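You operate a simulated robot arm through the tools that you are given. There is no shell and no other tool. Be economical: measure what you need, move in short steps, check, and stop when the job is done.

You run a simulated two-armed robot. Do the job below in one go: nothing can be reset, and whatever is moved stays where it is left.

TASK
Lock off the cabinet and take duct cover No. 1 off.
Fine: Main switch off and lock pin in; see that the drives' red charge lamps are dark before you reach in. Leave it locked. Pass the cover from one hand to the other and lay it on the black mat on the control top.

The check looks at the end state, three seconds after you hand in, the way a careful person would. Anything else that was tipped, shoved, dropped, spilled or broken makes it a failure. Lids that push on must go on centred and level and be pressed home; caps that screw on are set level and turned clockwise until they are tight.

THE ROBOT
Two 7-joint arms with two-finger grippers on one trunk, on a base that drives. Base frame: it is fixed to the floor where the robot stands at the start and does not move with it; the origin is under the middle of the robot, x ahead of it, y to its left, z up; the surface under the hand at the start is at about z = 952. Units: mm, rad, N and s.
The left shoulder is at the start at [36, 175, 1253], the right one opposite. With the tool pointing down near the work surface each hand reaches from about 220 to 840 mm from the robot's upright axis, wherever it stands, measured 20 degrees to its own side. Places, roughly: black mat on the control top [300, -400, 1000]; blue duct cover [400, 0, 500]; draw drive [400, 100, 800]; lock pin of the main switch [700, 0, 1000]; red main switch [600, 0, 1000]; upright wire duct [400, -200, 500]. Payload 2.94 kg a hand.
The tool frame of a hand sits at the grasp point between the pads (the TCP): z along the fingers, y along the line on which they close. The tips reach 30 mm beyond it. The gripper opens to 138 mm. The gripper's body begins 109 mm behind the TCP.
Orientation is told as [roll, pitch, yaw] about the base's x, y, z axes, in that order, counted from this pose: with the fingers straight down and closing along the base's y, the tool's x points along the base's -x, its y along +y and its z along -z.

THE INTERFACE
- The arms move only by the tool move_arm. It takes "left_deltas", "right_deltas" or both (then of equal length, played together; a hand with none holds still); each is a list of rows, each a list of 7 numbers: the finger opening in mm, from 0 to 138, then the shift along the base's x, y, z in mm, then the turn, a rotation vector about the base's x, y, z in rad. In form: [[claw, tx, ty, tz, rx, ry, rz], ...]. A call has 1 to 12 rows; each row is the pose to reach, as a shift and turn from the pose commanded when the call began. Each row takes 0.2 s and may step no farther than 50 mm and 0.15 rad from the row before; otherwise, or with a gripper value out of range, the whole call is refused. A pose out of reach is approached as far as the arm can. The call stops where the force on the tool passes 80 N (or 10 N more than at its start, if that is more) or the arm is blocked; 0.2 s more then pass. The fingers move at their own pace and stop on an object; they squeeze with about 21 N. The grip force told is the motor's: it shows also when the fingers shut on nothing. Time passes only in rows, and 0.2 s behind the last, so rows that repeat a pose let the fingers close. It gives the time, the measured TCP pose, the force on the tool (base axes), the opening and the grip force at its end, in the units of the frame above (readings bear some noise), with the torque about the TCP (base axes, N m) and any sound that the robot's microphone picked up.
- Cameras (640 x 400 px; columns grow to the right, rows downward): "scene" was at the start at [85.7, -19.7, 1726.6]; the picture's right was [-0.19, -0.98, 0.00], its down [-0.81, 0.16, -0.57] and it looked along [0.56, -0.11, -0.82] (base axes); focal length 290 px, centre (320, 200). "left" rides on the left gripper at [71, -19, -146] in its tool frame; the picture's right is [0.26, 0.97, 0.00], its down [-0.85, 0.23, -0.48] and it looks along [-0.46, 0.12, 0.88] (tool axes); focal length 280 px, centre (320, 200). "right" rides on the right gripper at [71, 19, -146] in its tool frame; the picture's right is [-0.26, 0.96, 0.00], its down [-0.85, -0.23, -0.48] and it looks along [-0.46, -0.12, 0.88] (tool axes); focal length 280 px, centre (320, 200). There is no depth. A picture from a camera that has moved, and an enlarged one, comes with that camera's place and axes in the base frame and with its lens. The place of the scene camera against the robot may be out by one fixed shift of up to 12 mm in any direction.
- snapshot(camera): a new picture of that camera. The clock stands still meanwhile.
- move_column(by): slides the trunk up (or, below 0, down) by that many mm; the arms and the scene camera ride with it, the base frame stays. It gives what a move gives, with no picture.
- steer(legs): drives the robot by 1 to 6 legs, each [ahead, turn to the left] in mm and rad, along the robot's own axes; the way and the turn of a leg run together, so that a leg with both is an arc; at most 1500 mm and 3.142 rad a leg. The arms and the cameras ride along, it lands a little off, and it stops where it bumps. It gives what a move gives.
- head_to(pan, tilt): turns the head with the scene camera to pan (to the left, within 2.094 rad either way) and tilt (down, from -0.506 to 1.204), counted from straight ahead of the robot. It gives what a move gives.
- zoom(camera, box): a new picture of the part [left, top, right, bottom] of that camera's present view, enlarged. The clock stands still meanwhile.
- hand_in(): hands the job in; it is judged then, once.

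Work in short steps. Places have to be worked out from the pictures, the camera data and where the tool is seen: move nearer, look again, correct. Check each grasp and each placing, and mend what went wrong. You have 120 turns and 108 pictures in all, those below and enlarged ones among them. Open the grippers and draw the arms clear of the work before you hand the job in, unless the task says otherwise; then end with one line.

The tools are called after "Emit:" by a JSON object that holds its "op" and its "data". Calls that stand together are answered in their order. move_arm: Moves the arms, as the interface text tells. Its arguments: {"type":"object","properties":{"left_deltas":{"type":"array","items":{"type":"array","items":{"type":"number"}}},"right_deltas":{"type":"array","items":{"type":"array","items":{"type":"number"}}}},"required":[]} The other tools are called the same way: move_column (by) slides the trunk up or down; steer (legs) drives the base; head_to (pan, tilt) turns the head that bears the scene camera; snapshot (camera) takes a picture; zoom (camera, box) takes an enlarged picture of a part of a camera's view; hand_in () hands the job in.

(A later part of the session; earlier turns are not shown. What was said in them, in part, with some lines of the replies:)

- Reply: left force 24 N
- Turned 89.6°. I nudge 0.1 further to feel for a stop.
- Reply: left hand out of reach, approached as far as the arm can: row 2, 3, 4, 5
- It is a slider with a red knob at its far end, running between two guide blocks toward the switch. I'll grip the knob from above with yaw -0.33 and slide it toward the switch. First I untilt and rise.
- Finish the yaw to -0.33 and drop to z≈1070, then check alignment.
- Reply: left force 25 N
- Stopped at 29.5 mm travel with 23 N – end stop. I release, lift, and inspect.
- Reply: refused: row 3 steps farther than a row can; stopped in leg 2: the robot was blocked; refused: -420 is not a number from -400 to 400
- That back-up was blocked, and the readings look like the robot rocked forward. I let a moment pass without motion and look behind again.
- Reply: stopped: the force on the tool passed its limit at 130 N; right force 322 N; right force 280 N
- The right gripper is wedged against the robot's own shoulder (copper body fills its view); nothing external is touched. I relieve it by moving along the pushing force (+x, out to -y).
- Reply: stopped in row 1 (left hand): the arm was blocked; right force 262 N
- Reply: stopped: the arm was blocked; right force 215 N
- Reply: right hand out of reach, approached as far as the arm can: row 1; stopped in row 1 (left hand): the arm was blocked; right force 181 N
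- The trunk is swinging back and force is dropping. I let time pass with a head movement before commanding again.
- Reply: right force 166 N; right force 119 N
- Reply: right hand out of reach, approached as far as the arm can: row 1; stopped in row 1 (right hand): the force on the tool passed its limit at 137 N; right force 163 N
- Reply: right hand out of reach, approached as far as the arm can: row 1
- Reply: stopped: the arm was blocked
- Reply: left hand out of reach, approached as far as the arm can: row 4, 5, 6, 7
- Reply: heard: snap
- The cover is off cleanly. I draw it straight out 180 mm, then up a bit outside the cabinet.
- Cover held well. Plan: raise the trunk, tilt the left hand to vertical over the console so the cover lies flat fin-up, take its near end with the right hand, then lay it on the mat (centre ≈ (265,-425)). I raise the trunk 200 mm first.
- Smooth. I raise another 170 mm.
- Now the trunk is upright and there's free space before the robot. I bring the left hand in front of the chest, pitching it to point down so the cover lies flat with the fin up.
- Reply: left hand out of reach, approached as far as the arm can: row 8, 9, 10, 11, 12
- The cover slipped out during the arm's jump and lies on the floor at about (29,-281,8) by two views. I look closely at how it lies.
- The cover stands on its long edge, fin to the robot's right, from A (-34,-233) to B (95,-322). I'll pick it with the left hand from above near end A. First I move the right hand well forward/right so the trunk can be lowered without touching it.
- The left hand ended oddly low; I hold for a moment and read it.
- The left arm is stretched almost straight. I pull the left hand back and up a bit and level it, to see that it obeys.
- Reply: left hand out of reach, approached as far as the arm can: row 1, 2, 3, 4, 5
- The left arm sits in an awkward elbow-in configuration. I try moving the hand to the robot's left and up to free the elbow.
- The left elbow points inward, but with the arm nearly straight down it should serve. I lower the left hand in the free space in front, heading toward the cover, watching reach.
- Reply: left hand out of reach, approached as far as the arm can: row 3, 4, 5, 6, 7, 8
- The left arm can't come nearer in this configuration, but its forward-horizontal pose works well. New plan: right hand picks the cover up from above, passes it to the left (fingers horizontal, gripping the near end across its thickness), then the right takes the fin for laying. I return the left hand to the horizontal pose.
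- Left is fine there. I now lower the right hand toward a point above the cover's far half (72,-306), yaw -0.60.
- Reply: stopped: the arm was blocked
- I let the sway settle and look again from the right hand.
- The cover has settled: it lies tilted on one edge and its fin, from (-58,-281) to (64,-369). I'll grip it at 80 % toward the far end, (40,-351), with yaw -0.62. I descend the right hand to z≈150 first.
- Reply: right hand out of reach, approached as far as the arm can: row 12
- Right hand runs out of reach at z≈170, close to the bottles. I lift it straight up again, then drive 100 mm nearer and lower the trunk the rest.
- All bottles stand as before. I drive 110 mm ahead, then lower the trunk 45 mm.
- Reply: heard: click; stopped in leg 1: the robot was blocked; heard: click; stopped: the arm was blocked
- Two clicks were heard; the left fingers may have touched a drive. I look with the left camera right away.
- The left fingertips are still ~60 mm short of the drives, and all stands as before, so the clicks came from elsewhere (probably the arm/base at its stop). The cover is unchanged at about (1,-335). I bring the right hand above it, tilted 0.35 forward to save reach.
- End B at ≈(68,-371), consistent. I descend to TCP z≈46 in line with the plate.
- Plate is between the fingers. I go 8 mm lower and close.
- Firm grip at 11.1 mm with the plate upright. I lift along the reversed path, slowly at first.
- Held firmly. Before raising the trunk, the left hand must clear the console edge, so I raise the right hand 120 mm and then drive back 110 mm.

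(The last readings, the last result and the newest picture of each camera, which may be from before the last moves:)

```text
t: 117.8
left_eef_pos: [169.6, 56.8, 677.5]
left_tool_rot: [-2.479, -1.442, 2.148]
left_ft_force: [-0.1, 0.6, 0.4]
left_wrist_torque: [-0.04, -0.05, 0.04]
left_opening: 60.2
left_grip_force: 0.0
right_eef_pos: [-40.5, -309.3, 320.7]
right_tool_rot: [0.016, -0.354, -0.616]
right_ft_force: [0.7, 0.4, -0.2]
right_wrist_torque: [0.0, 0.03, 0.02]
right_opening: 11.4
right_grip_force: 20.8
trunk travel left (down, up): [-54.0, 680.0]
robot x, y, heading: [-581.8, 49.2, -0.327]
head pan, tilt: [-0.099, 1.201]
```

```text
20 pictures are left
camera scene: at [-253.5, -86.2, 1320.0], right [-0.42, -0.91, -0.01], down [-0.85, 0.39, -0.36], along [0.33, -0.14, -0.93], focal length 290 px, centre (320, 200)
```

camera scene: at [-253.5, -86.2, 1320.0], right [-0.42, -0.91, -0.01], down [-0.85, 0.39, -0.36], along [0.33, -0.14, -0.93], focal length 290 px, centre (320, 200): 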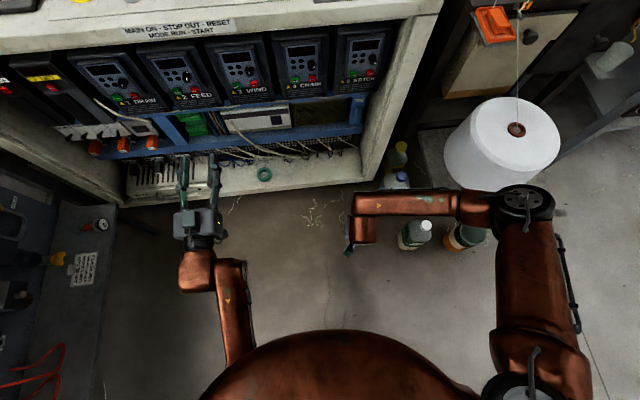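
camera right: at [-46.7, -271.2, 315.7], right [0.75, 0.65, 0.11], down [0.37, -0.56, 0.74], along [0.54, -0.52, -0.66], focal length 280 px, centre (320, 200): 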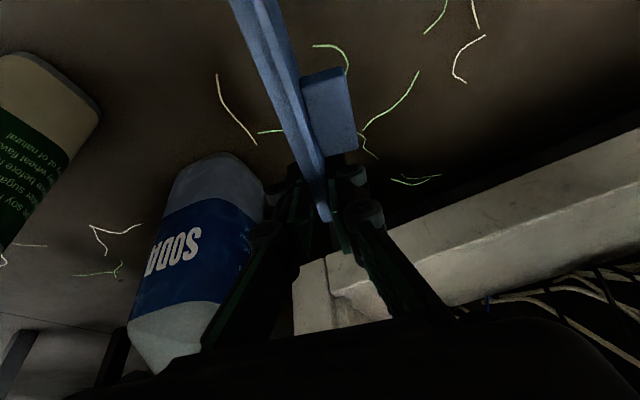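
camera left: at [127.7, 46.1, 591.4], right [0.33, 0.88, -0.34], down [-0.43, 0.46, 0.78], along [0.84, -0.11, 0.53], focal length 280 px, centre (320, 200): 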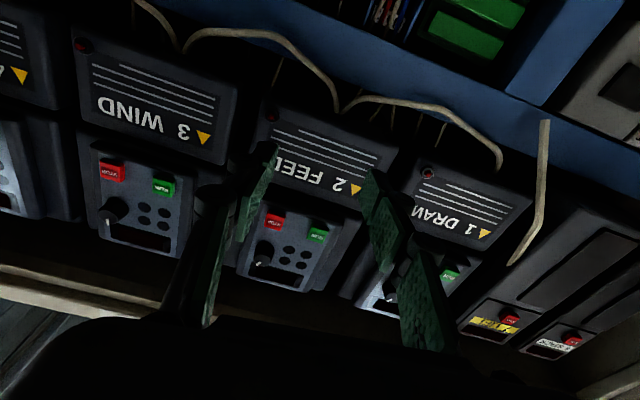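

Bottles intact and cover held. I raise the trunk 200, then another 180 mm.

Emit:
{"op": "move_column", "data": {"by": 200}}

Emit:
{"op": "move_column", "data": {"by": 180}}

Emit:
{"op": "head_to", "data": {"pan": 0.0, "tilt": 1.0}}

Emit:
{"op": "snapshot", "data": {"camera": "scene"}}

```text
t: 120.0
left_eef_pos: [168.6, 61.4, 865.2]
left_tool_rot: [-2.411, -1.441, 2.079]
left_ft_force: [0.4, 0.1, -0.4]
left_wrist_torque: [0.03, 0.0, -0.01]
left_opening: 59.6
left_grip_force: 0.0
right_eef_pos: [-45.9, -306.4, 512.1]
right_tool_rot: [0.009, -0.353, -0.609]
right_ft_force: [0.8, 0.4, -0.4]
right_wrist_torque: [-0.02, -0.01, 0.04]
right_opening: 11.3
right_grip_force: 21.4
trunk travel left (down, up): [-254.0, 480.0]
robot x, y, heading: [-581.3, 44.9, -0.331]
head pan, tilt: [-0.099, 1.201]
```

```text
t: 122.0
left_eef_pos: [168.0, 62.9, 1045.2]
left_tool_rot: [-2.412, -1.442, 2.082]
left_ft_force: [0.4, -0.3, 0.7]
left_wrist_torque: [-0.01, -0.01, -0.03]
left_opening: 60.1
left_grip_force: 0.1
right_eef_pos: [-44.8, -306.1, 691.9]
right_tool_rot: [0.01, -0.352, -0.613]
right_ft_force: [-0.6, 1.1, 0.1]
right_wrist_torque: [0.02, -0.01, -0.03]
right_opening: 11.3
right_grip_force: 21.0
trunk travel left (down, up): [-434.0, 300.0]
robot x, y, heading: [-581.7, 45.4, -0.328]
head pan, tilt: [-0.099, 1.201]
```

```text
t: 122.7
left_eef_pos: [167.9, 61.2, 1045.5]
left_tool_rot: [-2.419, -1.441, 2.089]
left_ft_force: [1.1, -0.5, -0.6]
left_wrist_torque: [0.01, 0.01, -0.01]
left_opening: 60.0
left_grip_force: 0.0
right_eef_pos: [-45.4, -308.1, 692.1]
right_tool_rot: [0.008, -0.354, -0.613]
right_ft_force: [-0.8, 0.3, 0.4]
right_wrist_torque: [-0.03, -0.01, 0.03]
right_opening: 11.6
right_grip_force: 20.8
trunk travel left (down, up): [-434.0, 300.0]
robot x, y, heading: [-582.2, 49.1, -0.332]
head pan, tilt: [0.0, 1.0]
```

```text
19 pictures are left
camera scene: at [-504.4, 15.5, 1732.7], right [-0.32, -0.95, 0.0], down [-0.8, 0.27, -0.54], along [0.51, -0.18, -0.84], focal length 290 px, centre (320, 200)
```

scene: 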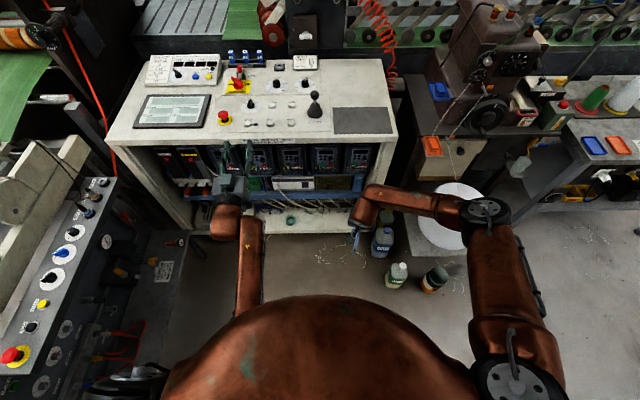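

Cover is still held. For the handover the left hand (horizontal) should come toward the middle. I try moving it 200 mm to the right and a little back.

Emit:
{"op": "move_arm", "data": {"left_deltas": [[60, -8, -24, 0, 0, 0, 0], [60, -16, -48, 0, 0, 0, 0], [60, -24, -72, 0, 0, 0, 0], [60, -32, -96, 0, 0, 0, 0], [60, -40, -120, 0, 0, 0, 0], [60, -52, -140, 0, 0, 0, 0], [60, -66, -160, 0, 0, 0, 0], [60, -80, -180, 0, 0, 0, 0], [60, -80, -180, 0, 0, 0, 0]]}}

```text
t: 123.7
left_eef_pos: [163.2, 36.7, 1047.0]
left_tool_rot: [2.428, -1.426, -2.741]
left_ft_force: [0.5, 0.3, -0.3]
left_wrist_torque: [0.01, 0.06, -0.03]
left_opening: 59.8
left_grip_force: 0.1
right_eef_pos: [-45.2, -307.0, 692.9]
right_tool_rot: [0.008, -0.353, -0.612]
right_ft_force: [-0.9, 1.1, 0.1]
right_wrist_torque: [-0.01, -0.02, -0.02]
right_opening: 11.2
right_grip_force: 21.1
trunk travel left (down, up): [-434.0, 300.0]
robot x, y, heading: [-581.9, 46.7, -0.329]
head pan, tilt: [0.0, 1.0]
stopped in row 4 (left hand): the arm was blocked; the commanded pose is now the measured one
```

The left arm is limited on the inside in that pose, but tool-down it can work at ~700 mm ahead. New handover: the right rolls the cover flat (fin up) and the left takes the fin from above, then the left lays it. First I pitch the left hand down, rising.

Emit:
{"op": "move_arm", "data": {"left_deltas": [[60, 1, 0, 14, 0.045, 0.131, -0.01], [60, 2, 0, 28, 0.09, 0.262, -0.02], [60, 3, 0, 42, 0.134, 0.393, -0.03], [60, 4, 0, 56, 0.179, 0.524, -0.04], [60, 5, 0, 70, 0.223, 0.655, -0.05], [60, 6, 0, 84, 0.268, 0.786, -0.06], [60, 7, 0, 98, 0.312, 0.917, -0.07], [60, 8, 0, 112, 0.357, 1.048, -0.08], [60, 9, 0, 126, 0.402, 1.179, -0.09], [60, 10, 0, 140, 0.446, 1.31, -0.1], [60, 10, 0, 150, 0.491, 1.441, -0.11], [60, 10, 0, 153, 0.535, 1.57, -0.12]]}}

Emit:
{"op": "move_arm", "data": {"right_deltas": [[0, 18, 13, 32, 0, 0, 0.04], [0, 36, 27, 64, 0, 0, 0.08], [0, 54, 40, 97, 0, 0, 0.12], [0, 72, 53, 129, 0, 0, 0.16], [0, 90, 67, 161, 0, 0, 0.2], [0, 108, 80, 193, 0, 0, 0.24], [0, 127, 93, 226, 0, 0, 0.27], [0, 145, 107, 258, 0, 0, 0.3], [0, 145, 107, 258, 0, 0, 0.3]]}}

Emit:
{"op": "snapshot", "data": {"camera": "scene"}}

```text
t: 126.2
left_eef_pos: [173.1, 33.5, 1198.5]
left_tool_rot: [-0.067, -0.026, -0.49]
left_ft_force: [-0.6, -1.0, 0.3]
left_wrist_torque: [0.04, 0.03, 0.01]
left_opening: 60.1
left_grip_force: 0.1
right_eef_pos: [-44.8, -308.5, 693.4]
right_tool_rot: [0.01, -0.354, -0.612]
right_ft_force: [-0.1, -0.2, -0.3]
right_wrist_torque: [0.01, -0.01, -0.01]
right_opening: 11.6
right_grip_force: 21.3
trunk travel left (down, up): [-434.0, 300.0]
robot x, y, heading: [-582.6, 51.0, -0.33]
head pan, tilt: [0.0, 1.0]
```

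```text
t: 128.2
left_eef_pos: [172.4, 33.5, 1198.3]
left_tool_rot: [-0.066, -0.027, -0.491]
left_ft_force: [-0.5, 0.0, 0.5]
left_wrist_torque: [0.0, -0.01, 0.0]
left_opening: 59.8
left_grip_force: 0.1
right_eef_pos: [102.0, -199.9, 951.2]
right_tool_rot: [0.01, -0.351, -0.314]
right_ft_force: [0.4, 0.5, -1.3]
right_wrist_torque: [0.0, -0.06, 0.0]
right_opening: 11.6
right_grip_force: 21.7
trunk travel left (down, up): [-434.0, 300.0]
robot x, y, heading: [-578.6, 49.9, -0.332]
head pan, tilt: [0.0, 1.0]
```

```text
18 pictures are left
camera scene: at [-504.3, 14.8, 1732.7], right [-0.32, -0.95, 0.0], down [-0.8, 0.27, -0.54], along [0.51, -0.17, -0.84], focal length 290 px, centre (320, 200)
```

scene: 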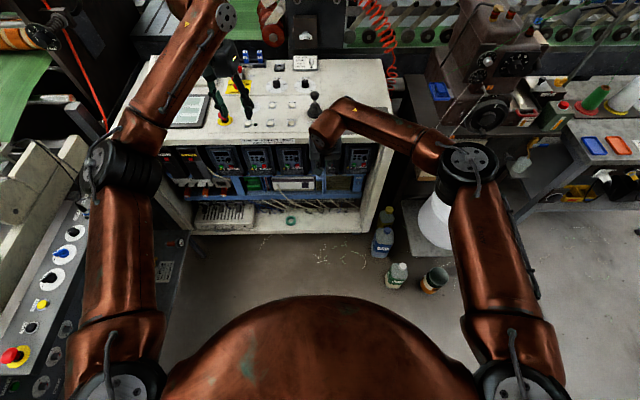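

The left arm has come back to its healthy elbow-out pose. Now I roll the right hand 90° so the cover lies flat with the fin up.

Emit:
{"op": "move_arm", "data": {"right_deltas": [[0, 2, 4, 8, 0.124, -0.043, 0], [0, 4, 8, 16, 0.248, -0.085, 0], [0, 7, 12, 25, 0.372, -0.128, 0], [0, 9, 16, 33, 0.495, -0.17, 0], [0, 11, 20, 41, 0.619, -0.213, 0], [0, 13, 24, 50, 0.743, -0.255, 0], [0, 16, 28, 58, 0.867, -0.298, 0], [0, 18, 32, 66, 0.991, -0.34, 0], [0, 20, 36, 75, 1.115, -0.383, 0], [0, 23, 40, 83, 1.238, -0.425, 0], [0, 25, 44, 91, 1.362, -0.468, 0], [0, 27, 47, 99, 1.486, -0.51, 0]]}}

Emit:
{"op": "snapshot", "data": {"camera": "scene"}}

Emit:
{"op": "snapshot", "data": {"camera": "left"}}

```text
t: 130.8
left_eef_pos: [172.7, 31.1, 1199.3]
left_tool_rot: [-0.065, -0.027, -0.491]
left_ft_force: [-0.5, -0.5, -0.1]
left_wrist_torque: [0.09, -0.02, 0.0]
left_opening: 59.9
left_grip_force: 0.1
right_eef_pos: [122.4, -159.5, 1040.3]
right_tool_rot: [1.462, -0.057, -0.683]
right_ft_force: [0.0, -0.7, -0.2]
right_wrist_torque: [-0.02, 0.0, 0.03]
right_opening: 11.3
right_grip_force: 21.0
right hand out of reach, approached as far as the arm can: row 12
trunk travel left (down, up): [-434.0, 300.0]
robot x, y, heading: [-581.1, 49.6, -0.328]
head pan, tilt: [0.0, 1.0]
```

```text
17 pictures are left
camera scene: at [-505.3, 11.8, 1732.8], right [-0.33, -0.95, 0.0], down [-0.8, 0.27, -0.54], along [0.51, -0.17, -0.84], focal length 290 px, centre (320, 200)
```

scene: 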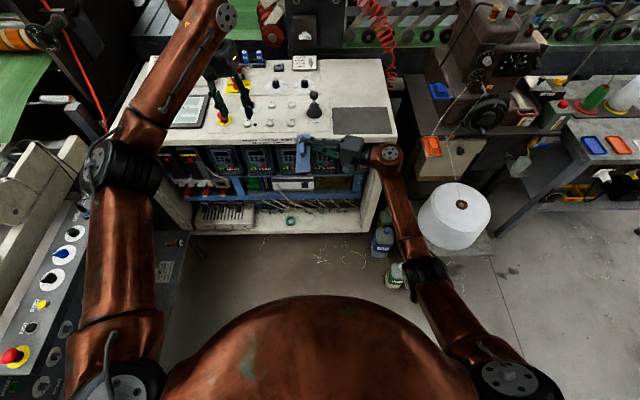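

```text
16 pictures are left
camera left: at [102.2, 57.4, 1342.9], right [0.23, 0.97, -0.07], down [0.86, -0.17, 0.48], along [0.46, -0.17, -0.87], focal length 280 px, centre (320, 200)
```

left: 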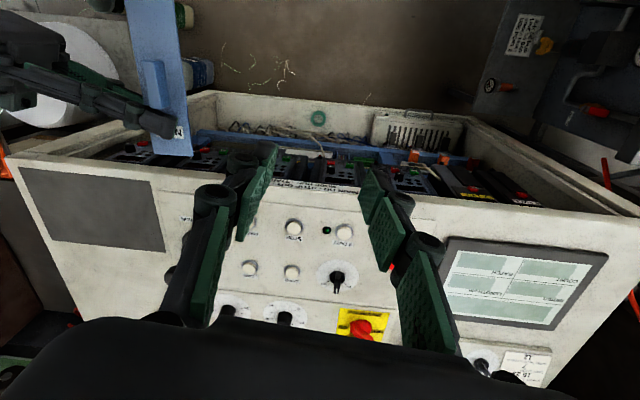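

The cover lies flat with the fin up at ≈(95,-131), plate z≈1040. I bring the left hand above it, level with yaw -0.347.

Emit:
{"op": "move_arm", "data": {"left_deltas": [[50, -16, -32, 0, 0.014, -0.001, 0.03], [40, -33, -65, 0, 0.028, -0.003, 0.06], [40, -50, -97, 0, 0.042, -0.004, 0.09], [40, -66, -130, -5, 0.056, -0.006, 0.12], [40, -82, -162, -15, 0.07, -0.007, 0.145], [40, -82, -162, -25, 0.07, -0.007, 0.145]]}}

Emit:
{"op": "snapshot", "data": {"camera": "left"}}

```text
t: 132.2
left_eef_pos: [92.2, -124.4, 1171.9]
left_tool_rot: [-0.001, -0.005, -0.344]
left_ft_force: [0.6, 1.0, 1.0]
left_wrist_torque: [-0.05, 0.01, -0.04]
left_opening: 39.8
left_grip_force: 0.2
right_eef_pos: [123.9, -156.5, 1040.8]
right_tool_rot: [1.462, -0.06, -0.681]
right_ft_force: [0.8, -0.5, -0.6]
right_wrist_torque: [-0.01, -0.02, 0.0]
right_opening: 11.5
right_grip_force: 20.9
trunk travel left (down, up): [-434.0, 300.0]
robot x, y, heading: [-581.3, 47.5, -0.329]
head pan, tilt: [0.0, 1.0]
```

```text
15 pictures are left
camera left: at [18.9, -118.8, 1316.9], right [0.08, 1.0, 0.0], down [0.87, -0.07, 0.48], along [0.48, -0.04, -0.88], focal length 280 px, centre (320, 200)
```

left: 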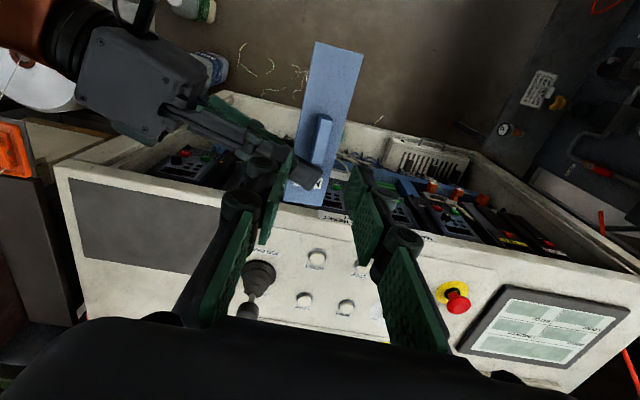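

Fin is exactly on the left tool axis. I trim yaw +0.05 and descend 88 mm to straddle the fin.

Emit:
{"op": "move_arm", "data": {"left_deltas": [[36, 0, 0, -30, 0, 0, 0.05], [32, 0, 0, -55, 0, 0, 0.05], [32, 0, 0, -75, 0, 0, 0.05], [32, 0, 0, -88, 0, 0, 0.05], [32, 0, 0, -88, 0, 0, 0.05]]}}

Emit:
{"op": "snapshot", "data": {"camera": "left"}}

```text
t: 133.4
left_eef_pos: [89.9, -128.3, 1086.1]
left_tool_rot: [0.0, -0.005, -0.296]
left_ft_force: [0.7, -0.8, 0.1]
left_wrist_torque: [0.02, 0.0, 0.02]
left_opening: 32.1
left_grip_force: 0.1
right_eef_pos: [123.7, -156.8, 1042.1]
right_tool_rot: [1.463, -0.061, -0.68]
right_ft_force: [-0.6, 0.5, 0.0]
right_wrist_torque: [0.02, 0.02, 0.02]
right_opening: 11.3
right_grip_force: 21.0
trunk travel left (down, up): [-434.0, 300.0]
robot x, y, heading: [-584.1, 51.3, -0.333]
head pan, tilt: [0.0, 1.0]
```

```text
14 pictures are left
camera left: at [16.1, -125.5, 1230.3], right [0.03, 1.0, 0.0], down [0.88, -0.03, 0.48], along [0.48, -0.02, -0.88], focal length 280 px, centre (320, 200)
```

left: 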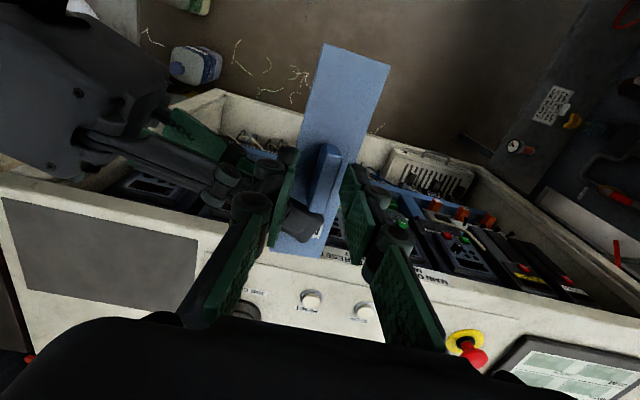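

Fin sits between the left pads. I close the left hand on it while the right holds.

Emit:
{"op": "move_arm", "data": {"left_deltas": [[0, 0, 0, -3, 0, 0, 0], [0, 0, 0, -3, 0, 0, 0], [0, 0, 0, -3, 0, 0, 0], [0, 0, 0, -3, 0, 0, 0]]}}

Emit:
{"op": "zoom", "data": {"camera": "left", "box": [200, 40, 440, 270]}}

```text
t: 134.4
left_eef_pos: [90.4, -126.6, 1081.8]
left_tool_rot: [0.002, -0.006, -0.295]
left_ft_force: [7.0, 10.4, 2.4]
left_wrist_torque: [0.08, -0.28, -0.1]
left_opening: 11.8
left_grip_force: 20.5
right_eef_pos: [123.5, -157.9, 1040.3]
right_tool_rot: [1.46, -0.059, -0.683]
right_ft_force: [-5.9, -11.1, -2.8]
right_wrist_torque: [0.28, -0.04, 0.67]
right_opening: 11.4
right_grip_force: 21.1
trunk travel left (down, up): [-434.0, 300.0]
robot x, y, heading: [-584.9, 50.3, -0.332]
head pan, tilt: [0.0, 1.0]
```

```text
1.74 times, centred on (320, 155) of left
camera zoom: at [16.0, -124.4, 1227.4], right [0.03, 1.0, 0.0], down [0.88, -0.03, 0.48], along [0.48, -0.01, -0.88], focal length 488 px, centre (320, 278)
```

zoom: 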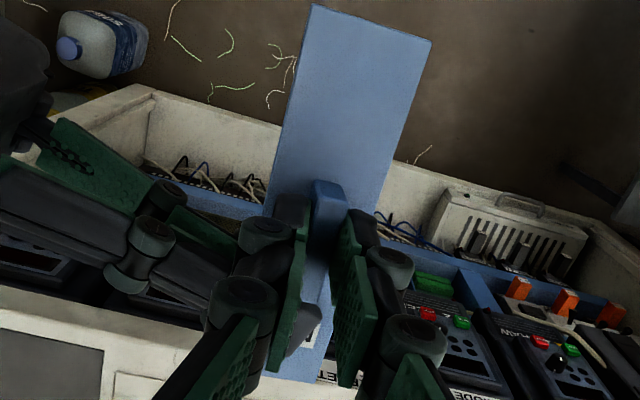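

Left holds the fin (11.8 mm). I open the right hand and withdraw it straight to the right.

Emit:
{"op": "move_arm", "data": {"right_deltas": [[30, 0, 0, 0, 0, 0, 0], [36, 0, 0, 0, 0, 0, 0], [36, -3, -9, 0, 0, 0, 0], [36, -10, -28, 0, 0, 0, 0], [36, -20, -57, 0, 0, 0, 0], [36, -30, -88, 0, 0, 0, 0], [36, -42, -122, 0, 0, 0, 0], [36, -55, -160, 0, 0, 0, 0]]}}

Emit:
{"op": "snapshot", "data": {"camera": "left"}}

```text
t: 136.2
left_eef_pos: [89.5, -127.7, 1082.3]
left_tool_rot: [0.0, -0.006, -0.296]
left_ft_force: [0.2, 0.6, -0.1]
left_wrist_torque: [0.0, 0.01, 0.03]
left_opening: 11.0
left_grip_force: 20.7
right_eef_pos: [113.9, -183.9, 1040.5]
right_tool_rot: [1.461, -0.058, -0.682]
right_ft_force: [-0.1, 0.1, 0.3]
right_wrist_torque: [0.04, 0.02, 0.0]
right_opening: 35.9
right_grip_force: 0.1
right hand out of reach, approached as far as the arm can: row 5, 6, 7, 8
trunk travel left (down, up): [-434.0, 300.0]
robot x, y, heading: [-587.2, 49.2, -0.328]
head pan, tilt: [0.0, 1.0]
```

```text
12 pictures are left
camera left: at [15.5, -125.0, 1227.3], right [0.03, 1.0, 0.0], down [0.88, -0.03, 0.48], along [0.48, -0.02, -0.88], focal length 280 px, centre (320, 200)
```

left: 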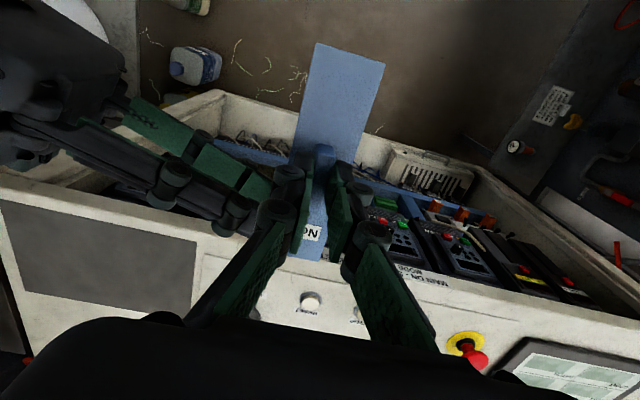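

Cover is with the left. The right's withdrawal hit its wrist limit, so I move the left hand with the cover leftward, then up.

Emit:
{"op": "move_arm", "data": {"left_deltas": [[0, 4, 12, 0, 0, 0, 0], [0, 10, 30, 0, 0, 0, 0], [0, 18, 55, 0, 0, 0, 0], [0, 27, 82, 0, 0, 0, 0], [0, 30, 92, 25, 0, 0, 0], [0, 32, 96, 60, 0, 0, 0], [0, 32, 96, 95, 0, 0, 0], [0, 32, 96, 95, 0, 0, 0]]}}

Emit:
{"op": "snapshot", "data": {"camera": "scene"}}

```text
t: 138.1
left_eef_pos: [124.4, -29.2, 1177.3]
left_tool_rot: [0.001, -0.004, -0.298]
left_ft_force: [0.9, 1.3, -0.6]
left_wrist_torque: [-0.02, 0.04, -0.01]
left_opening: 11.1
left_grip_force: 21.0
right_eef_pos: [115.0, -182.6, 1041.8]
right_tool_rot: [1.459, -0.058, -0.682]
right_ft_force: [0.7, 0.9, -0.4]
right_wrist_torque: [0.04, -0.02, 0.02]
right_opening: 35.9
right_grip_force: 0.2
trunk travel left (down, up): [-434.0, 300.0]
robot x, y, heading: [-581.7, 48.0, -0.329]
head pan, tilt: [0.0, 1.0]
```

```text
11 pictures are left
camera scene: at [-503.2, 16.0, 1732.7], right [-0.32, -0.95, 0.0], down [-0.8, 0.27, -0.54], along [0.51, -0.18, -0.84], focal length 290 px, centre (320, 200)
```

scene: 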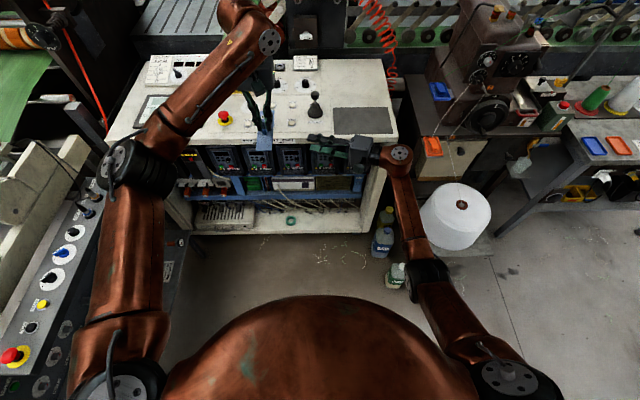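

I unroll the right hand away to the right and up.

Emit:
{"op": "move_arm", "data": {"right_deltas": [[60, 0, 2, 0, -0.124, 0.043, 0], [80, 0, 4, 0, -0.248, 0.085, 0], [80, 0, 6, 0, -0.372, 0.128, 0], [80, 0, 8, 5, -0.495, 0.17, 0], [80, -5, 8, 10, -0.619, 0.213, 0], [80, -10, 8, 20, -0.743, 0.255, 0], [80, -15, 8, 30, -0.867, 0.298, 0], [80, -20, 8, 40, -0.991, 0.34, 0], [80, -30, 8, 60, -1.115, 0.383, 0], [80, -40, 8, 80, -1.238, 0.425, 0], [80, -50, 8, 100, -1.362, 0.468, 0], [80, -60, 8, 120, -1.486, 0.51, 0]]}}

Emit:
{"op": "move_arm", "data": {"right_deltas": [[80, -30, 5, 30, 0.03, 0.09, 0], [80, -60, 10, 60, 0.06, 0.18, 0], [80, -90, 15, 90, 0.09, 0.26, 0], [80, -120, 20, 120, 0.11, 0.33, 0], [80, -150, 25, 150, 0.11, 0.33, 0], [80, -150, 25, 150, 0.11, 0.33, 0]]}}

```text
t: 140.7
left_eef_pos: [123.2, -28.4, 1179.6]
left_tool_rot: [0.0, -0.006, -0.296]
left_ft_force: [-0.6, -0.5, -0.6]
left_wrist_torque: [-0.03, -0.03, 0.0]
left_opening: 11.2
left_grip_force: 20.5
right_eef_pos: [53.4, -175.2, 1153.3]
right_tool_rot: [-0.135, -0.352, -0.265]
right_ft_force: [0.0, -0.4, -0.2]
right_wrist_torque: [-0.01, -0.02, 0.0]
right_opening: 80.1
right_grip_force: 0.0
trunk travel left (down, up): [-434.0, 300.0]
robot x, y, heading: [-582.8, 48.3, -0.332]
head pan, tilt: [0.0, 1.0]
```

```text
t: 142.1
left_eef_pos: [123.4, -29.6, 1177.7]
left_tool_rot: [0.001, -0.005, -0.297]
left_ft_force: [-0.5, -0.2, -0.4]
left_wrist_torque: [0.0, 0.03, 0.0]
left_opening: 11.4
left_grip_force: 21.3
right_eef_pos: [-92.5, -148.8, 1303.1]
right_tool_rot: [-0.111, 0.0, -0.271]
right_ft_force: [0.6, 0.2, -0.2]
right_wrist_torque: [0.0, 0.03, 0.04]
right_opening: 80.0
right_grip_force: 0.1
trunk travel left (down, up): [-434.0, 300.0]
robot x, y, heading: [-579.7, 47.2, -0.328]
head pan, tilt: [0.0, 1.0]
```

I park the right hand back at the right side, then turn right 0.2 rad and drive 260 mm toward the mat.

Emit:
{"op": "move_arm", "data": {"right_deltas": [[80, -27, -32, 0, 0.015, 0, 0], [80, -54, -64, 0, 0.03, 0, 0], [80, -81, -96, 0, 0.05, 0, 0], [80, -108, -128, 0, 0.07, 0, 0], [80, -135, -160, 0, 0.09, 0, 0], [80, -162, -192, 0, 0.11, 0, 0], [80, -188, -224, 0, 0.11, 0, 0]]}}

Emit:
{"op": "steer", "data": {"legs": [[0, -0.2]]}}

Emit:
{"op": "steer", "data": {"legs": [[130, 0], [130, 0]]}}

Emit:
{"op": "snapshot", "data": {"camera": "left"}}

```text
t: 143.7
left_eef_pos: [121.3, -30.7, 1179.1]
left_tool_rot: [0.001, -0.007, -0.297]
left_ft_force: [0.0, -0.7, 0.6]
left_wrist_torque: [-0.01, -0.04, -0.02]
left_opening: 11.0
left_grip_force: 21.3
right_eef_pos: [-281.4, -379.2, 1302.3]
right_tool_rot: [-0.006, 0.027, -0.266]
right_ft_force: [0.3, -0.3, 0.8]
right_wrist_torque: [0.05, -0.07, 0.01]
right_opening: 79.9
right_grip_force: 0.1
trunk travel left (down, up): [-434.0, 300.0]
robot x, y, heading: [-583.9, 47.5, -0.331]
head pan, tilt: [0.0, 1.0]
```

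```text
t: 144.8
left_eef_pos: [94.2, -165.6, 1179.1]
left_tool_rot: [0.002, -0.006, -0.49]
left_ft_force: [-0.7, -0.7, -0.5]
left_wrist_torque: [0.02, -0.01, -0.01]
left_opening: 11.0
left_grip_force: 21.0
right_eef_pos: [-369.4, -430.9, 1301.7]
right_tool_rot: [-0.006, 0.027, -0.462]
right_ft_force: [1.0, 0.0, -0.4]
right_wrist_torque: [0.01, -0.02, -0.02]
right_opening: 80.0
right_grip_force: 0.1
trunk travel left (down, up): [-434.0, 300.0]
robot x, y, heading: [-583.0, 49.4, -0.523]
head pan, tilt: [0.0, 1.0]
```

```text
t: 147.3
left_eef_pos: [373.7, -198.1, 1189.4]
left_tool_rot: [-0.168, 0.146, -0.176]
left_ft_force: [1.7, -0.5, -4.4]
left_wrist_torque: [-0.02, 0.18, -0.03]
left_opening: 11.2
left_grip_force: 20.7
right_eef_pos: [-193.3, -511.0, 1343.8]
right_tool_rot: [0.074, -0.097, -0.564]
right_ft_force: [1.5, 1.0, -0.4]
right_wrist_torque: [-0.08, 0.12, 0.01]
right_opening: 79.9
right_grip_force: 0.1
trunk travel left (down, up): [-434.0, 300.0]
robot x, y, heading: [-355.2, -84.0, -0.528]
head pan, tilt: [0.0, 1.0]
stopped in leg 2: the robot was blocked; the commanded pose is now the measured one
```

```text
10 pictures are left
camera left: at [326.7, -183.5, 1345.2], right [-0.11, 0.99, -0.12], down [0.94, 0.14, 0.3], along [0.32, -0.08, -0.94], focal length 280 px, centre (320, 200)
```

left: 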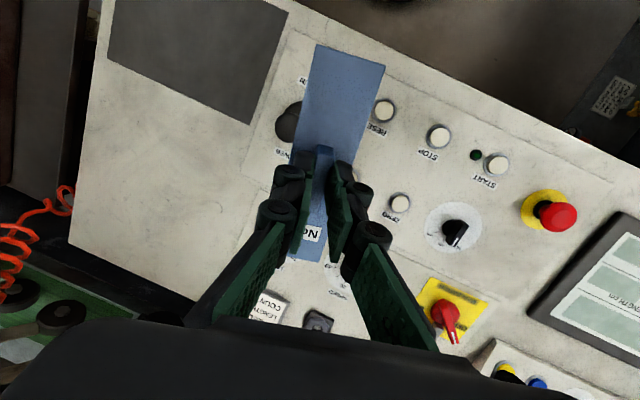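

The drive ended with the usual sway; the cover is still held. I let it settle while turning the head to the mat.

Emit:
{"op": "head_to", "data": {"pan": 0.5, "tilt": 0.9}}

Emit:
{"op": "head_to", "data": {"pan": -0.5, "tilt": 0.9}}

Emit:
{"op": "head_to", "data": {"pan": 0.0, "tilt": 0.9}}

Emit:
{"op": "snapshot", "data": {"camera": "left"}}

```text
t: 148.2
left_eef_pos: [336.3, -233.3, 1194.4]
left_tool_rot: [-0.117, 0.053, -0.291]
left_ft_force: [-3.9, 0.1, -0.6]
left_wrist_torque: [-0.07, -0.32, 0.03]
left_opening: 11.1
left_grip_force: 21.0
right_eef_pos: [-197.0, -523.3, 1330.7]
right_tool_rot: [0.047, -0.037, -0.537]
right_ft_force: [-1.7, 1.0, -0.9]
right_wrist_torque: [-0.16, -0.1, 0.0]
right_opening: 79.9
right_grip_force: 0.1
trunk travel left (down, up): [-434.0, 300.0]
robot x, y, heading: [-350.4, -84.6, -0.525]
head pan, tilt: [0.499, 0.901]
```

```text
t: 149.5
left_eef_pos: [306.9, -216.4, 1204.7]
left_tool_rot: [-0.116, 0.029, -0.297]
left_ft_force: [2.1, -1.2, -2.4]
left_wrist_torque: [0.16, 0.26, -0.06]
left_opening: 11.3
left_grip_force: 21.2
right_eef_pos: [-230.2, -506.1, 1333.1]
right_tool_rot: [0.046, -0.063, -0.536]
right_ft_force: [2.5, -1.6, -0.2]
right_wrist_torque: [0.17, 0.2, 0.0]
right_opening: 80.0
right_grip_force: 0.0
trunk travel left (down, up): [-434.0, 300.0]
robot x, y, heading: [-355.1, -82.6, -0.527]
head pan, tilt: [-0.499, 0.901]
```

```text
t: 150.4
left_eef_pos: [292.7, -190.2, 1218.6]
left_tool_rot: [-0.147, 0.032, -0.225]
left_ft_force: [2.2, -1.1, -0.4]
left_wrist_torque: [0.17, 0.21, -0.04]
left_opening: 11.0
left_grip_force: 20.5
right_eef_pos: [-266.7, -483.4, 1337.2]
right_tool_rot: [0.038, -0.101, -0.541]
right_ft_force: [2.1, -3.4, 0.7]
right_wrist_torque: [0.28, 0.31, 0.02]
right_opening: 79.9
right_grip_force: 0.0
trunk travel left (down, up): [-434.0, 300.0]
robot x, y, heading: [-356.1, -86.8, -0.528]
head pan, tilt: [0.0, 0.901]
```

```text
9 pictures are left
camera left: at [228.2, -173.5, 1367.3], right [-0.05, 0.99, -0.13], down [0.91, 0.1, 0.41], along [0.42, -0.1, -0.9], focal length 280 px, centre (320, 200)
```

left: 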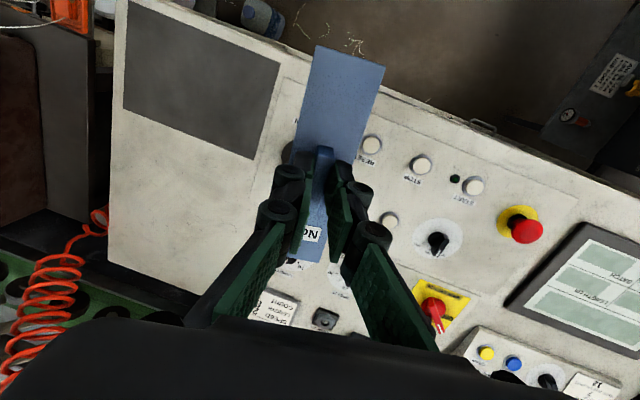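

Still swaying slowly; I hold a while longer.

Emit:
{"op": "head_to", "data": {"pan": 0.8, "tilt": 0.9}}

Emit:
{"op": "head_to", "data": {"pan": -0.8, "tilt": 0.9}}

Emit:
{"op": "head_to", "data": {"pan": 0.0, "tilt": 0.9}}

Emit:
{"op": "move_arm", "data": {"left_deltas": [[0, 0, 0, 0, 0, 0, 0], [0, 0, 0, 0, 0, 0, 0]]}}

```text
t: 151.5
left_eef_pos: [315.9, -194.3, 1211.0]
left_tool_rot: [-0.146, 0.061, -0.211]
left_ft_force: [1.6, -0.9, 0.3]
left_wrist_torque: [0.02, 0.18, -0.02]
left_opening: 10.9
left_grip_force: 21.1
right_eef_pos: [-249.1, -491.2, 1335.7]
right_tool_rot: [0.036, -0.085, -0.542]
right_ft_force: [1.2, -0.9, -0.1]
right_wrist_torque: [0.04, 0.18, 0.01]
right_opening: 80.1
right_grip_force: 0.0
trunk travel left (down, up): [-434.0, 300.0]
robot x, y, heading: [-354.3, -86.4, -0.526]
head pan, tilt: [0.799, 0.901]
```

```text
t: 153.2
left_eef_pos: [310.5, -217.8, 1200.8]
left_tool_rot: [-0.117, 0.032, -0.296]
left_ft_force: [0.7, -0.9, -2.1]
left_wrist_torque: [0.05, 0.17, -0.03]
left_opening: 11.3
left_grip_force: 21.0
right_eef_pos: [-223.4, -506.6, 1331.9]
right_tool_rot: [0.045, -0.06, -0.538]
right_ft_force: [1.8, -0.7, -0.7]
right_wrist_torque: [0.11, 0.21, 0.03]
right_opening: 80.3
right_grip_force: 0.0
trunk travel left (down, up): [-434.0, 300.0]
robot x, y, heading: [-354.6, -83.9, -0.529]
head pan, tilt: [-0.799, 0.901]
```

```text
t: 154.3
left_eef_pos: [317.8, -221.0, 1202.8]
left_tool_rot: [-0.117, 0.038, -0.292]
left_ft_force: [-0.6, -0.9, -0.1]
left_wrist_torque: [0.02, 0.03, 0.0]
left_opening: 11.0
left_grip_force: 20.9
right_eef_pos: [-218.2, -510.9, 1334.1]
right_tool_rot: [0.048, -0.056, -0.538]
right_ft_force: [0.8, 0.0, -0.4]
right_wrist_torque: [0.04, 0.05, 0.06]
right_opening: 79.9
right_grip_force: 0.0
trunk travel left (down, up): [-434.0, 300.0]
robot x, y, heading: [-357.8, -84.2, -0.534]
head pan, tilt: [0.0, 0.901]
```

```text
t: 155.0
left_eef_pos: [254.8, -182.4, 1231.7]
left_tool_rot: [-0.141, -0.031, -0.289]
left_ft_force: [0.2, 0.6, -2.2]
left_wrist_torque: [-0.06, 0.09, -0.01]
left_opening: 11.2
left_grip_force: 21.0
right_eef_pos: [-292.7, -468.2, 1342.6]
right_tool_rot: [0.04, -0.128, -0.537]
right_ft_force: [-0.3, 0.1, -1.1]
right_wrist_torque: [-0.01, 0.0, -0.02]
right_opening: 79.8
right_grip_force: 0.1
trunk travel left (down, up): [-434.0, 300.0]
robot x, y, heading: [-351.8, -85.7, -0.526]
head pan, tilt: [0.0, 0.901]
stopped in row 2 (left hand): the arm was blocked; the commanded pose is now the measured one
```

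I wait again and retry a short hold.

Emit:
{"op": "head_to", "data": {"pan": 0.6, "tilt": 0.9}}

Emit:
{"op": "head_to", "data": {"pan": -0.6, "tilt": 0.9}}

Emit:
{"op": "head_to", "data": {"pan": 0.0, "tilt": 0.9}}

Emit:
{"op": "move_arm", "data": {"left_deltas": [[0, 0, 0, 0, 0, 0, 0], [0, 0, 0, 0, 0, 0, 0], [0, 0, 0, 0, 0, 0, 0], [0, 0, 0, 0, 0, 0, 0]]}}

```text
t: 156.0
left_eef_pos: [256.6, -186.3, 1237.3]
left_tool_rot: [-0.142, -0.031, -0.29]
left_ft_force: [0.5, 0.8, 2.1]
left_wrist_torque: [-0.03, -0.09, 0.0]
left_opening: 11.1
left_grip_force: 20.4
right_eef_pos: [-288.2, -470.2, 1345.9]
right_tool_rot: [0.043, -0.126, -0.543]
right_ft_force: [-0.8, 0.7, 1.9]
right_wrist_torque: [-0.07, -0.12, -0.01]
right_opening: 80.0
right_grip_force: 0.1
trunk travel left (down, up): [-434.0, 300.0]
robot x, y, heading: [-353.5, -83.8, -0.53]
head pan, tilt: [0.6, 0.901]
```

```text
t: 157.4
left_eef_pos: [272.5, -196.4, 1223.6]
left_tool_rot: [-0.136, -0.01, -0.289]
left_ft_force: [-0.3, 0.5, -0.9]
left_wrist_torque: [-0.01, 0.01, -0.01]
left_opening: 11.1
left_grip_force: 20.5
right_eef_pos: [-268.5, -482.1, 1339.8]
right_tool_rot: [0.044, -0.105, -0.538]
right_ft_force: [-0.1, -0.1, -1.1]
right_wrist_torque: [-0.03, -0.01, 0.0]
right_opening: 80.3
right_grip_force: 0.1
trunk travel left (down, up): [-434.0, 300.0]
robot x, y, heading: [-351.2, -84.6, -0.531]
head pan, tilt: [-0.6, 0.901]
```

```text
t: 158.4
left_eef_pos: [274.7, -197.1, 1223.1]
left_tool_rot: [-0.136, -0.01, -0.291]
left_ft_force: [0.5, -0.5, -0.5]
left_wrist_torque: [-0.01, 0.02, 0.02]
left_opening: 11.4
left_grip_force: 20.9
right_eef_pos: [-266.3, -483.4, 1339.9]
right_tool_rot: [0.044, -0.102, -0.539]
right_ft_force: [0.3, 0.1, -0.4]
right_wrist_torque: [0.02, 0.02, -0.01]
right_opening: 80.2
right_grip_force: 0.2
trunk travel left (down, up): [-434.0, 300.0]
robot x, y, heading: [-353.9, -85.3, -0.533]
head pan, tilt: [0.0, 0.901]
```

```text
t: 159.4
left_eef_pos: [274.9, -197.8, 1222.6]
left_tool_rot: [-0.137, -0.009, -0.29]
left_ft_force: [0.8, -0.9, -0.9]
left_wrist_torque: [0.02, -0.01, -0.01]
left_opening: 10.9
left_grip_force: 21.6
right_eef_pos: [-266.9, -482.9, 1340.0]
right_tool_rot: [0.044, -0.102, -0.54]
right_ft_force: [-0.7, -1.2, -0.3]
right_wrist_torque: [0.04, 0.0, 0.01]
right_opening: 79.8
right_grip_force: 0.1
trunk travel left (down, up): [-434.0, 300.0]
robot x, y, heading: [-353.0, -88.0, -0.531]
head pan, tilt: [0.0, 0.901]
```

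Stable now. I level the left hand and carry the cover over the mat at safe height.

Emit:
{"op": "move_arm", "data": {"left_deltas": [[0, -2, -38, 0, 0.03, -0.007, -0.01], [0, -4, -76, 0, 0.06, -0.014, -0.02], [0, -6, -114, 0, 0.09, -0.021, -0.03], [0, -8, -152, -10, 0.12, -0.028, -0.04], [0, -10, -190, -30, 0.134, -0.031, -0.04], [0, -10, -227, -60, 0.134, -0.031, -0.04], [0, -10, -227, -90, 0.134, -0.031, -0.04], [0, -10, -227, -90, 0.134, -0.031, -0.04]]}}

Emit:
{"op": "snapshot", "data": {"camera": "left"}}

Emit:
{"op": "snapshot", "data": {"camera": "scene"}}

```text
t: 161.2
left_eef_pos: [263.5, -421.6, 1133.0]
left_tool_rot: [0.005, 0.006, -0.329]
left_ft_force: [0.0, 0.4, -1.0]
left_wrist_torque: [0.02, -0.03, -0.01]
left_opening: 11.3
left_grip_force: 20.9
right_eef_pos: [-267.3, -482.1, 1340.5]
right_tool_rot: [0.045, -0.103, -0.54]
right_ft_force: [-0.7, -0.8, 0.2]
right_wrist_torque: [0.01, 0.0, 0.0]
right_opening: 79.9
right_grip_force: 0.1
trunk travel left (down, up): [-434.0, 300.0]
robot x, y, heading: [-350.5, -84.4, -0.53]
head pan, tilt: [0.0, 0.901]
```

```text
8 pictures are left
camera left: at [190.1, -418.7, 1278.5], right [0.07, 1.0, 0.01], down [0.88, -0.06, 0.47], along [0.47, -0.03, -0.88], focal length 280 px, centre (320, 200)
```

left: 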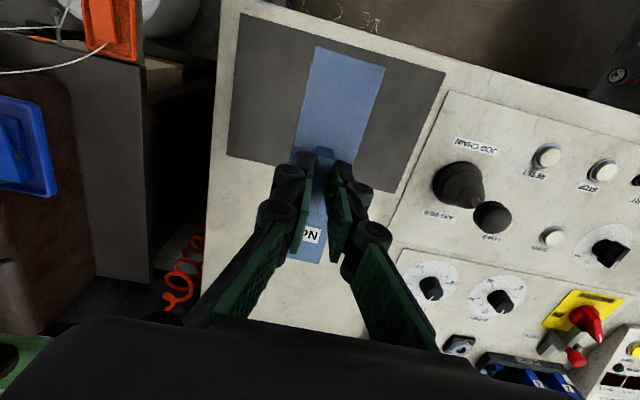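

```text
7 pictures are left
camera scene: at [-278.0, -136.2, 1740.1], right [-0.5, -0.86, 0.0], down [-0.68, 0.39, -0.62], along [0.54, -0.31, -0.78], focal length 290 px, centre (320, 200)
```

scene: 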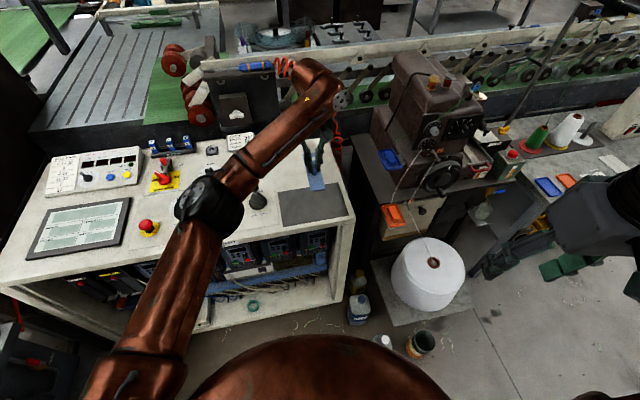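

The mat is ≈ 215 × 147 mm centred (254,-413); along its depth the 150 mm cover would just overhang, so I turn the hand +1.25 rad to lay the cover lengthways, and centre it.

Emit:
{"op": "move_arm", "data": {"left_deltas": [[0, -1, 1, 0, 0, 0, 0.13], [0, -2, 2, 0, 0, 0, 0.26], [0, -3, 3, 0, 0, 0, 0.39], [0, -5, 4, 0, 0, 0, 0.52], [0, -6, 5, 0, 0, 0, 0.65], [0, -7, 6, 0, 0, 0, 0.78], [0, -8, 7, 0, 0, 0, 0.91], [0, -9, 8, 0, 0, 0, 1.04], [0, -9, 8, 0, 0, 0, 1.15], [0, -9, 8, 0, 0, 0, 1.25], [0, -9, 8, 0, 0, 0, 1.25]]}}

Emit:
{"op": "snapshot", "data": {"camera": "left"}}

```text
t: 163.6
left_eef_pos: [256.3, -414.0, 1132.3]
left_tool_rot: [0.004, 0.002, 0.921]
left_ft_force: [-0.6, 0.3, -1.0]
left_wrist_torque: [0.0, -0.01, 0.01]
left_opening: 11.1
left_grip_force: 21.1
right_eef_pos: [-266.8, -484.1, 1340.4]
right_tool_rot: [0.045, -0.103, -0.539]
right_ft_force: [-0.5, -0.3, 0.2]
right_wrist_torque: [0.02, 0.04, 0.02]
right_opening: 80.1
right_grip_force: 0.1
trunk travel left (down, up): [-434.0, 300.0]
robot x, y, heading: [-355.5, -82.2, -0.53]
head pan, tilt: [0.0, 0.901]
```

```text
6 pictures are left
camera left: at [228.8, -482.5, 1278.5], right [-0.93, 0.38, 0.01], down [0.33, 0.81, 0.47], along [0.17, 0.44, -0.88], focal length 280 px, centre (320, 200)
```

left: 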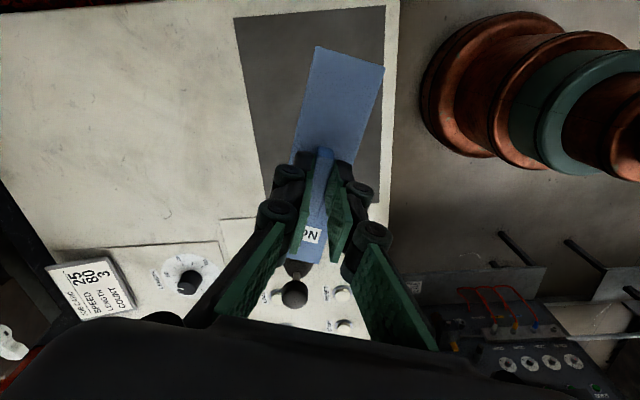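

Orientation is good. I lower to TCP z≈1012 first.

Emit:
{"op": "move_arm", "data": {"left_deltas": [[0, 0, 0, -40, 0, 0, 0], [0, 0, 0, -80, 0, 0, 0], [0, 0, 0, -105, 0, 0, 0], [0, 0, 0, -120, 0, 0, 0], [0, 0, 0, -120, 0, 0, 0]]}}

Emit:
{"op": "move_arm", "data": {"left_deltas": [[0, 0, 0, -3, 0, 0, 0], [0, 0, 0, -6, 0, 0, 0]]}}

```text
t: 164.8
left_eef_pos: [255.2, -416.1, 1012.3]
left_tool_rot: [0.005, 0.002, 0.918]
left_ft_force: [0.3, -0.8, 0.1]
left_wrist_torque: [-0.02, 0.0, -0.02]
left_opening: 11.1
left_grip_force: 20.9
right_eef_pos: [-267.1, -483.8, 1339.8]
right_tool_rot: [0.044, -0.103, -0.541]
right_ft_force: [0.2, -0.8, 0.2]
right_wrist_torque: [-0.03, -0.01, -0.01]
right_opening: 79.9
right_grip_force: 0.2
trunk travel left (down, up): [-434.0, 300.0]
robot x, y, heading: [-350.7, -85.4, -0.529]
head pan, tilt: [0.0, 0.901]
```

```text
t: 165.4
left_eef_pos: [254.8, -414.7, 1004.8]
left_tool_rot: [0.004, 0.003, 0.92]
left_ft_force: [-0.5, 1.0, -0.5]
left_wrist_torque: [0.0, 0.01, 0.02]
left_opening: 11.0
left_grip_force: 21.3
right_eef_pos: [-267.0, -483.1, 1339.5]
right_tool_rot: [0.043, -0.103, -0.539]
right_ft_force: [-0.5, 0.3, -0.3]
right_wrist_torque: [0.0, 0.0, 0.02]
right_opening: 80.1
right_grip_force: 0.0
trunk travel left (down, up): [-434.0, 300.0]
robot x, y, heading: [-353.7, -82.7, -0.526]
head pan, tilt: [0.0, 0.901]
```

No contact yet; I go on in 3 mm steps.

Emit:
{"op": "move_arm", "data": {"left_deltas": [[0, 0, 0, -3, 0, 0, 0], [0, 0, 0, -5, 0, 0, 0]]}}

Emit:
{"op": "move_arm", "data": {"left_deltas": [[0, 0, 0, -3, 0, 0, 0], [0, 0, 0, -5, 0, 0, 0]]}}

Emit:
{"op": "zoom", "data": {"camera": "left", "box": [220, 0, 420, 280]}}

```text
t: 166.0
left_eef_pos: [256.1, -413.6, 1001.4]
left_tool_rot: [0.004, 0.005, 0.919]
left_ft_force: [-0.8, 0.1, 2.7]
left_wrist_torque: [-0.22, 0.15, -0.03]
left_opening: 11.2
left_grip_force: 20.6
right_eef_pos: [-267.4, -483.7, 1340.8]
right_tool_rot: [0.045, -0.103, -0.539]
right_ft_force: [-0.3, 0.7, 0.3]
right_wrist_torque: [0.0, 0.01, 0.04]
right_opening: 80.0
right_grip_force: 0.0
trunk travel left (down, up): [-434.0, 300.0]
robot x, y, heading: [-353.4, -83.8, -0.523]
head pan, tilt: [0.0, 0.901]
```

```text
t: 166.6
left_eef_pos: [256.4, -414.4, 1001.1]
left_tool_rot: [-0.002, 0.002, 0.922]
left_ft_force: [3.8, 0.9, 22.5]
left_wrist_torque: [-0.05, -0.06, -0.08]
left_opening: 11.2
left_grip_force: 21.3
right_eef_pos: [-267.8, -481.7, 1341.3]
right_tool_rot: [0.044, -0.104, -0.537]
right_ft_force: [0.5, -0.1, -0.8]
right_wrist_torque: [0.05, -0.02, 0.0]
right_opening: 80.0
right_grip_force: 0.1
trunk travel left (down, up): [-434.0, 300.0]
robot x, y, heading: [-350.4, -84.5, -0.525]
head pan, tilt: [0.0, 0.901]
```

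```text
1.43 times, centred on (320, 140) of left
camera zoom: at [228.2, -482.0, 1145.9], right [-0.93, 0.38, 0.0], down [0.33, 0.82, 0.47], along [0.18, 0.44, -0.88], focal length 401 px, centre (320, 286)
```

zoom: 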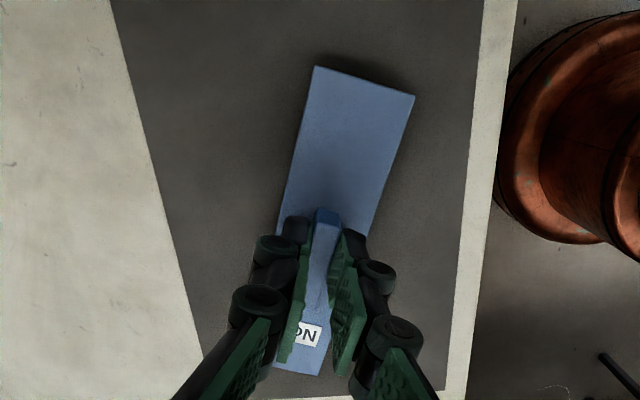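

The cover rests flat on the mat (22 N contact). I relax the press, open gently, and lift straight up.

Emit:
{"op": "move_arm", "data": {"left_deltas": [[11, 0, 0, 4, 0, 0, 0], [24, 0, 0, 5, 0, 0, 0], [36, 0, 0, 5, 0, 0, 0], [36, 0, 0, 5, 0, 0, 0], [36, 0, 0, 20, 0, 0, 0], [36, 0, 0, 50, 0, 0, 0], [36, 0, 0, 95, 0, 0, 0], [36, 0, 0, 140, 0, 0, 0], [36, 0, 0, 180, 0, 0, 0]]}}

Emit:
{"op": "snapshot", "data": {"camera": "left"}}

```text
t: 168.6
left_eef_pos: [255.0, -414.2, 1179.3]
left_tool_rot: [0.006, 0.002, 0.921]
left_ft_force: [-0.6, 0.1, -0.7]
left_wrist_torque: [-0.04, -0.05, -0.02]
left_opening: 35.8
left_grip_force: 0.0
right_eef_pos: [-267.6, -484.1, 1339.6]
right_tool_rot: [0.045, -0.103, -0.54]
right_ft_force: [0.1, 0.6, 0.1]
right_wrist_torque: [-0.02, -0.04, 0.0]
right_opening: 80.3
right_grip_force: 0.1
trunk travel left (down, up): [-434.0, 300.0]
robot x, y, heading: [-350.2, -87.3, -0.527]
head pan, tilt: [0.0, 0.901]
```

```text
4 pictures are left
camera left: at [228.4, -482.0, 1324.6], right [-0.93, 0.38, 0.01], down [0.33, 0.81, 0.47], along [0.17, 0.44, -0.88], focal length 280 px, centre (320, 200)
```

left: 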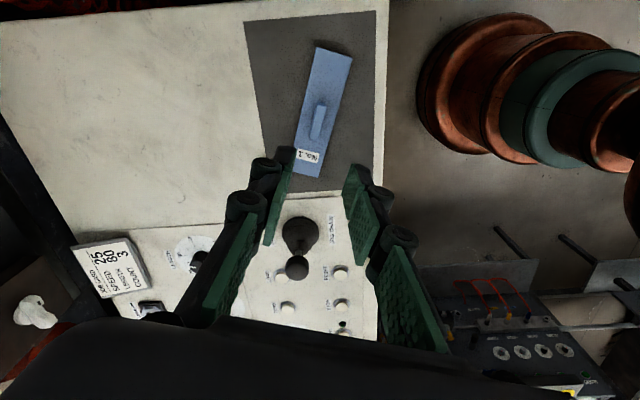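

The cover lies flat, fin up, wholly on the mat. I draw the left arm up and back clear of the console.

Emit:
{"op": "move_arm", "data": {"left_deltas": [[60, -8, 8, 35, 0, 0, -0.12], [60, -25, 20, 60, 0, 0, -0.24], [60, -50, 45, 75, 0, 0, -0.36], [60, -80, 75, 80, 0, 0, -0.48], [60, -110, 105, 80, 0, 0, -0.6], [60, -140, 135, 80, 0, 0, -0.72], [60, -170, 165, 80, 0, 0, -0.84], [60, -200, 195, 80, 0, 0, -0.96]]}}

Emit:
{"op": "head_to", "data": {"pan": 0.15, "tilt": 0.85}}

Emit:
{"op": "snapshot", "data": {"camera": "scene"}}

```text
t: 170.4
left_eef_pos: [55.4, -218.3, 1255.6]
left_tool_rot: [0.006, 0.003, -0.042]
left_ft_force: [-0.3, 1.1, 0.6]
left_wrist_torque: [-0.03, -0.02, 0.01]
left_opening: 60.2
left_grip_force: 0.1
right_eef_pos: [-267.3, -481.7, 1340.8]
right_tool_rot: [0.044, -0.102, -0.541]
right_ft_force: [-0.4, 0.5, -1.1]
right_wrist_torque: [-0.03, -0.02, -0.01]
right_opening: 80.0
right_grip_force: 0.0
trunk travel left (down, up): [-434.0, 300.0]
robot x, y, heading: [-353.4, -85.9, -0.526]
head pan, tilt: [0.0, 0.901]
```

```text
t: 171.1
left_eef_pos: [56.0, -220.1, 1254.8]
left_tool_rot: [0.005, 0.004, -0.039]
left_ft_force: [-0.3, -0.2, -0.5]
left_wrist_torque: [0.01, 0.03, 0.0]
left_opening: 60.0
left_grip_force: 0.0
right_eef_pos: [-266.8, -483.5, 1341.4]
right_tool_rot: [0.044, -0.105, -0.541]
right_ft_force: [0.0, 0.1, 0.2]
right_wrist_torque: [-0.01, 0.01, 0.01]
right_opening: 80.0
right_grip_force: 0.1
trunk travel left (down, up): [-434.0, 300.0]
robot x, y, heading: [-351.3, -84.3, -0.526]
head pan, tilt: [0.15, 0.85]
```

```text
3 pictures are left
camera scene: at [-269.4, -126.9, 1743.8], right [-0.37, -0.93, 0.0], down [-0.7, 0.28, -0.66], along [0.61, -0.24, -0.75], focal length 290 px, centre (320, 200)
```

scene: 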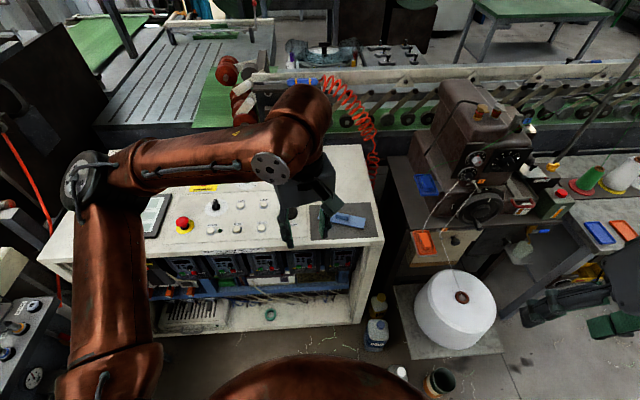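

All stands as it should: the last left-hand views show the switch at OFF with the bolt in. The bottles and reel are upright, the grippers are open and the arms are clear. I hand in.

Emit:
{"op": "hand_in", "data": {}}

```text
The job is handed in.
```

The main switch is off with the lock pin in and left locked, and duct cover No. 1 lies flat on the black mat. I saw all the charge lamps dark before reaching in. The cover slipped to the floor once after I took it off; I picked it up, passed it from the right hand to the left and laid it down. While I was moving to pick it up, I heard two clicks whose cause I couldn't find, but I saw nothing out of place.
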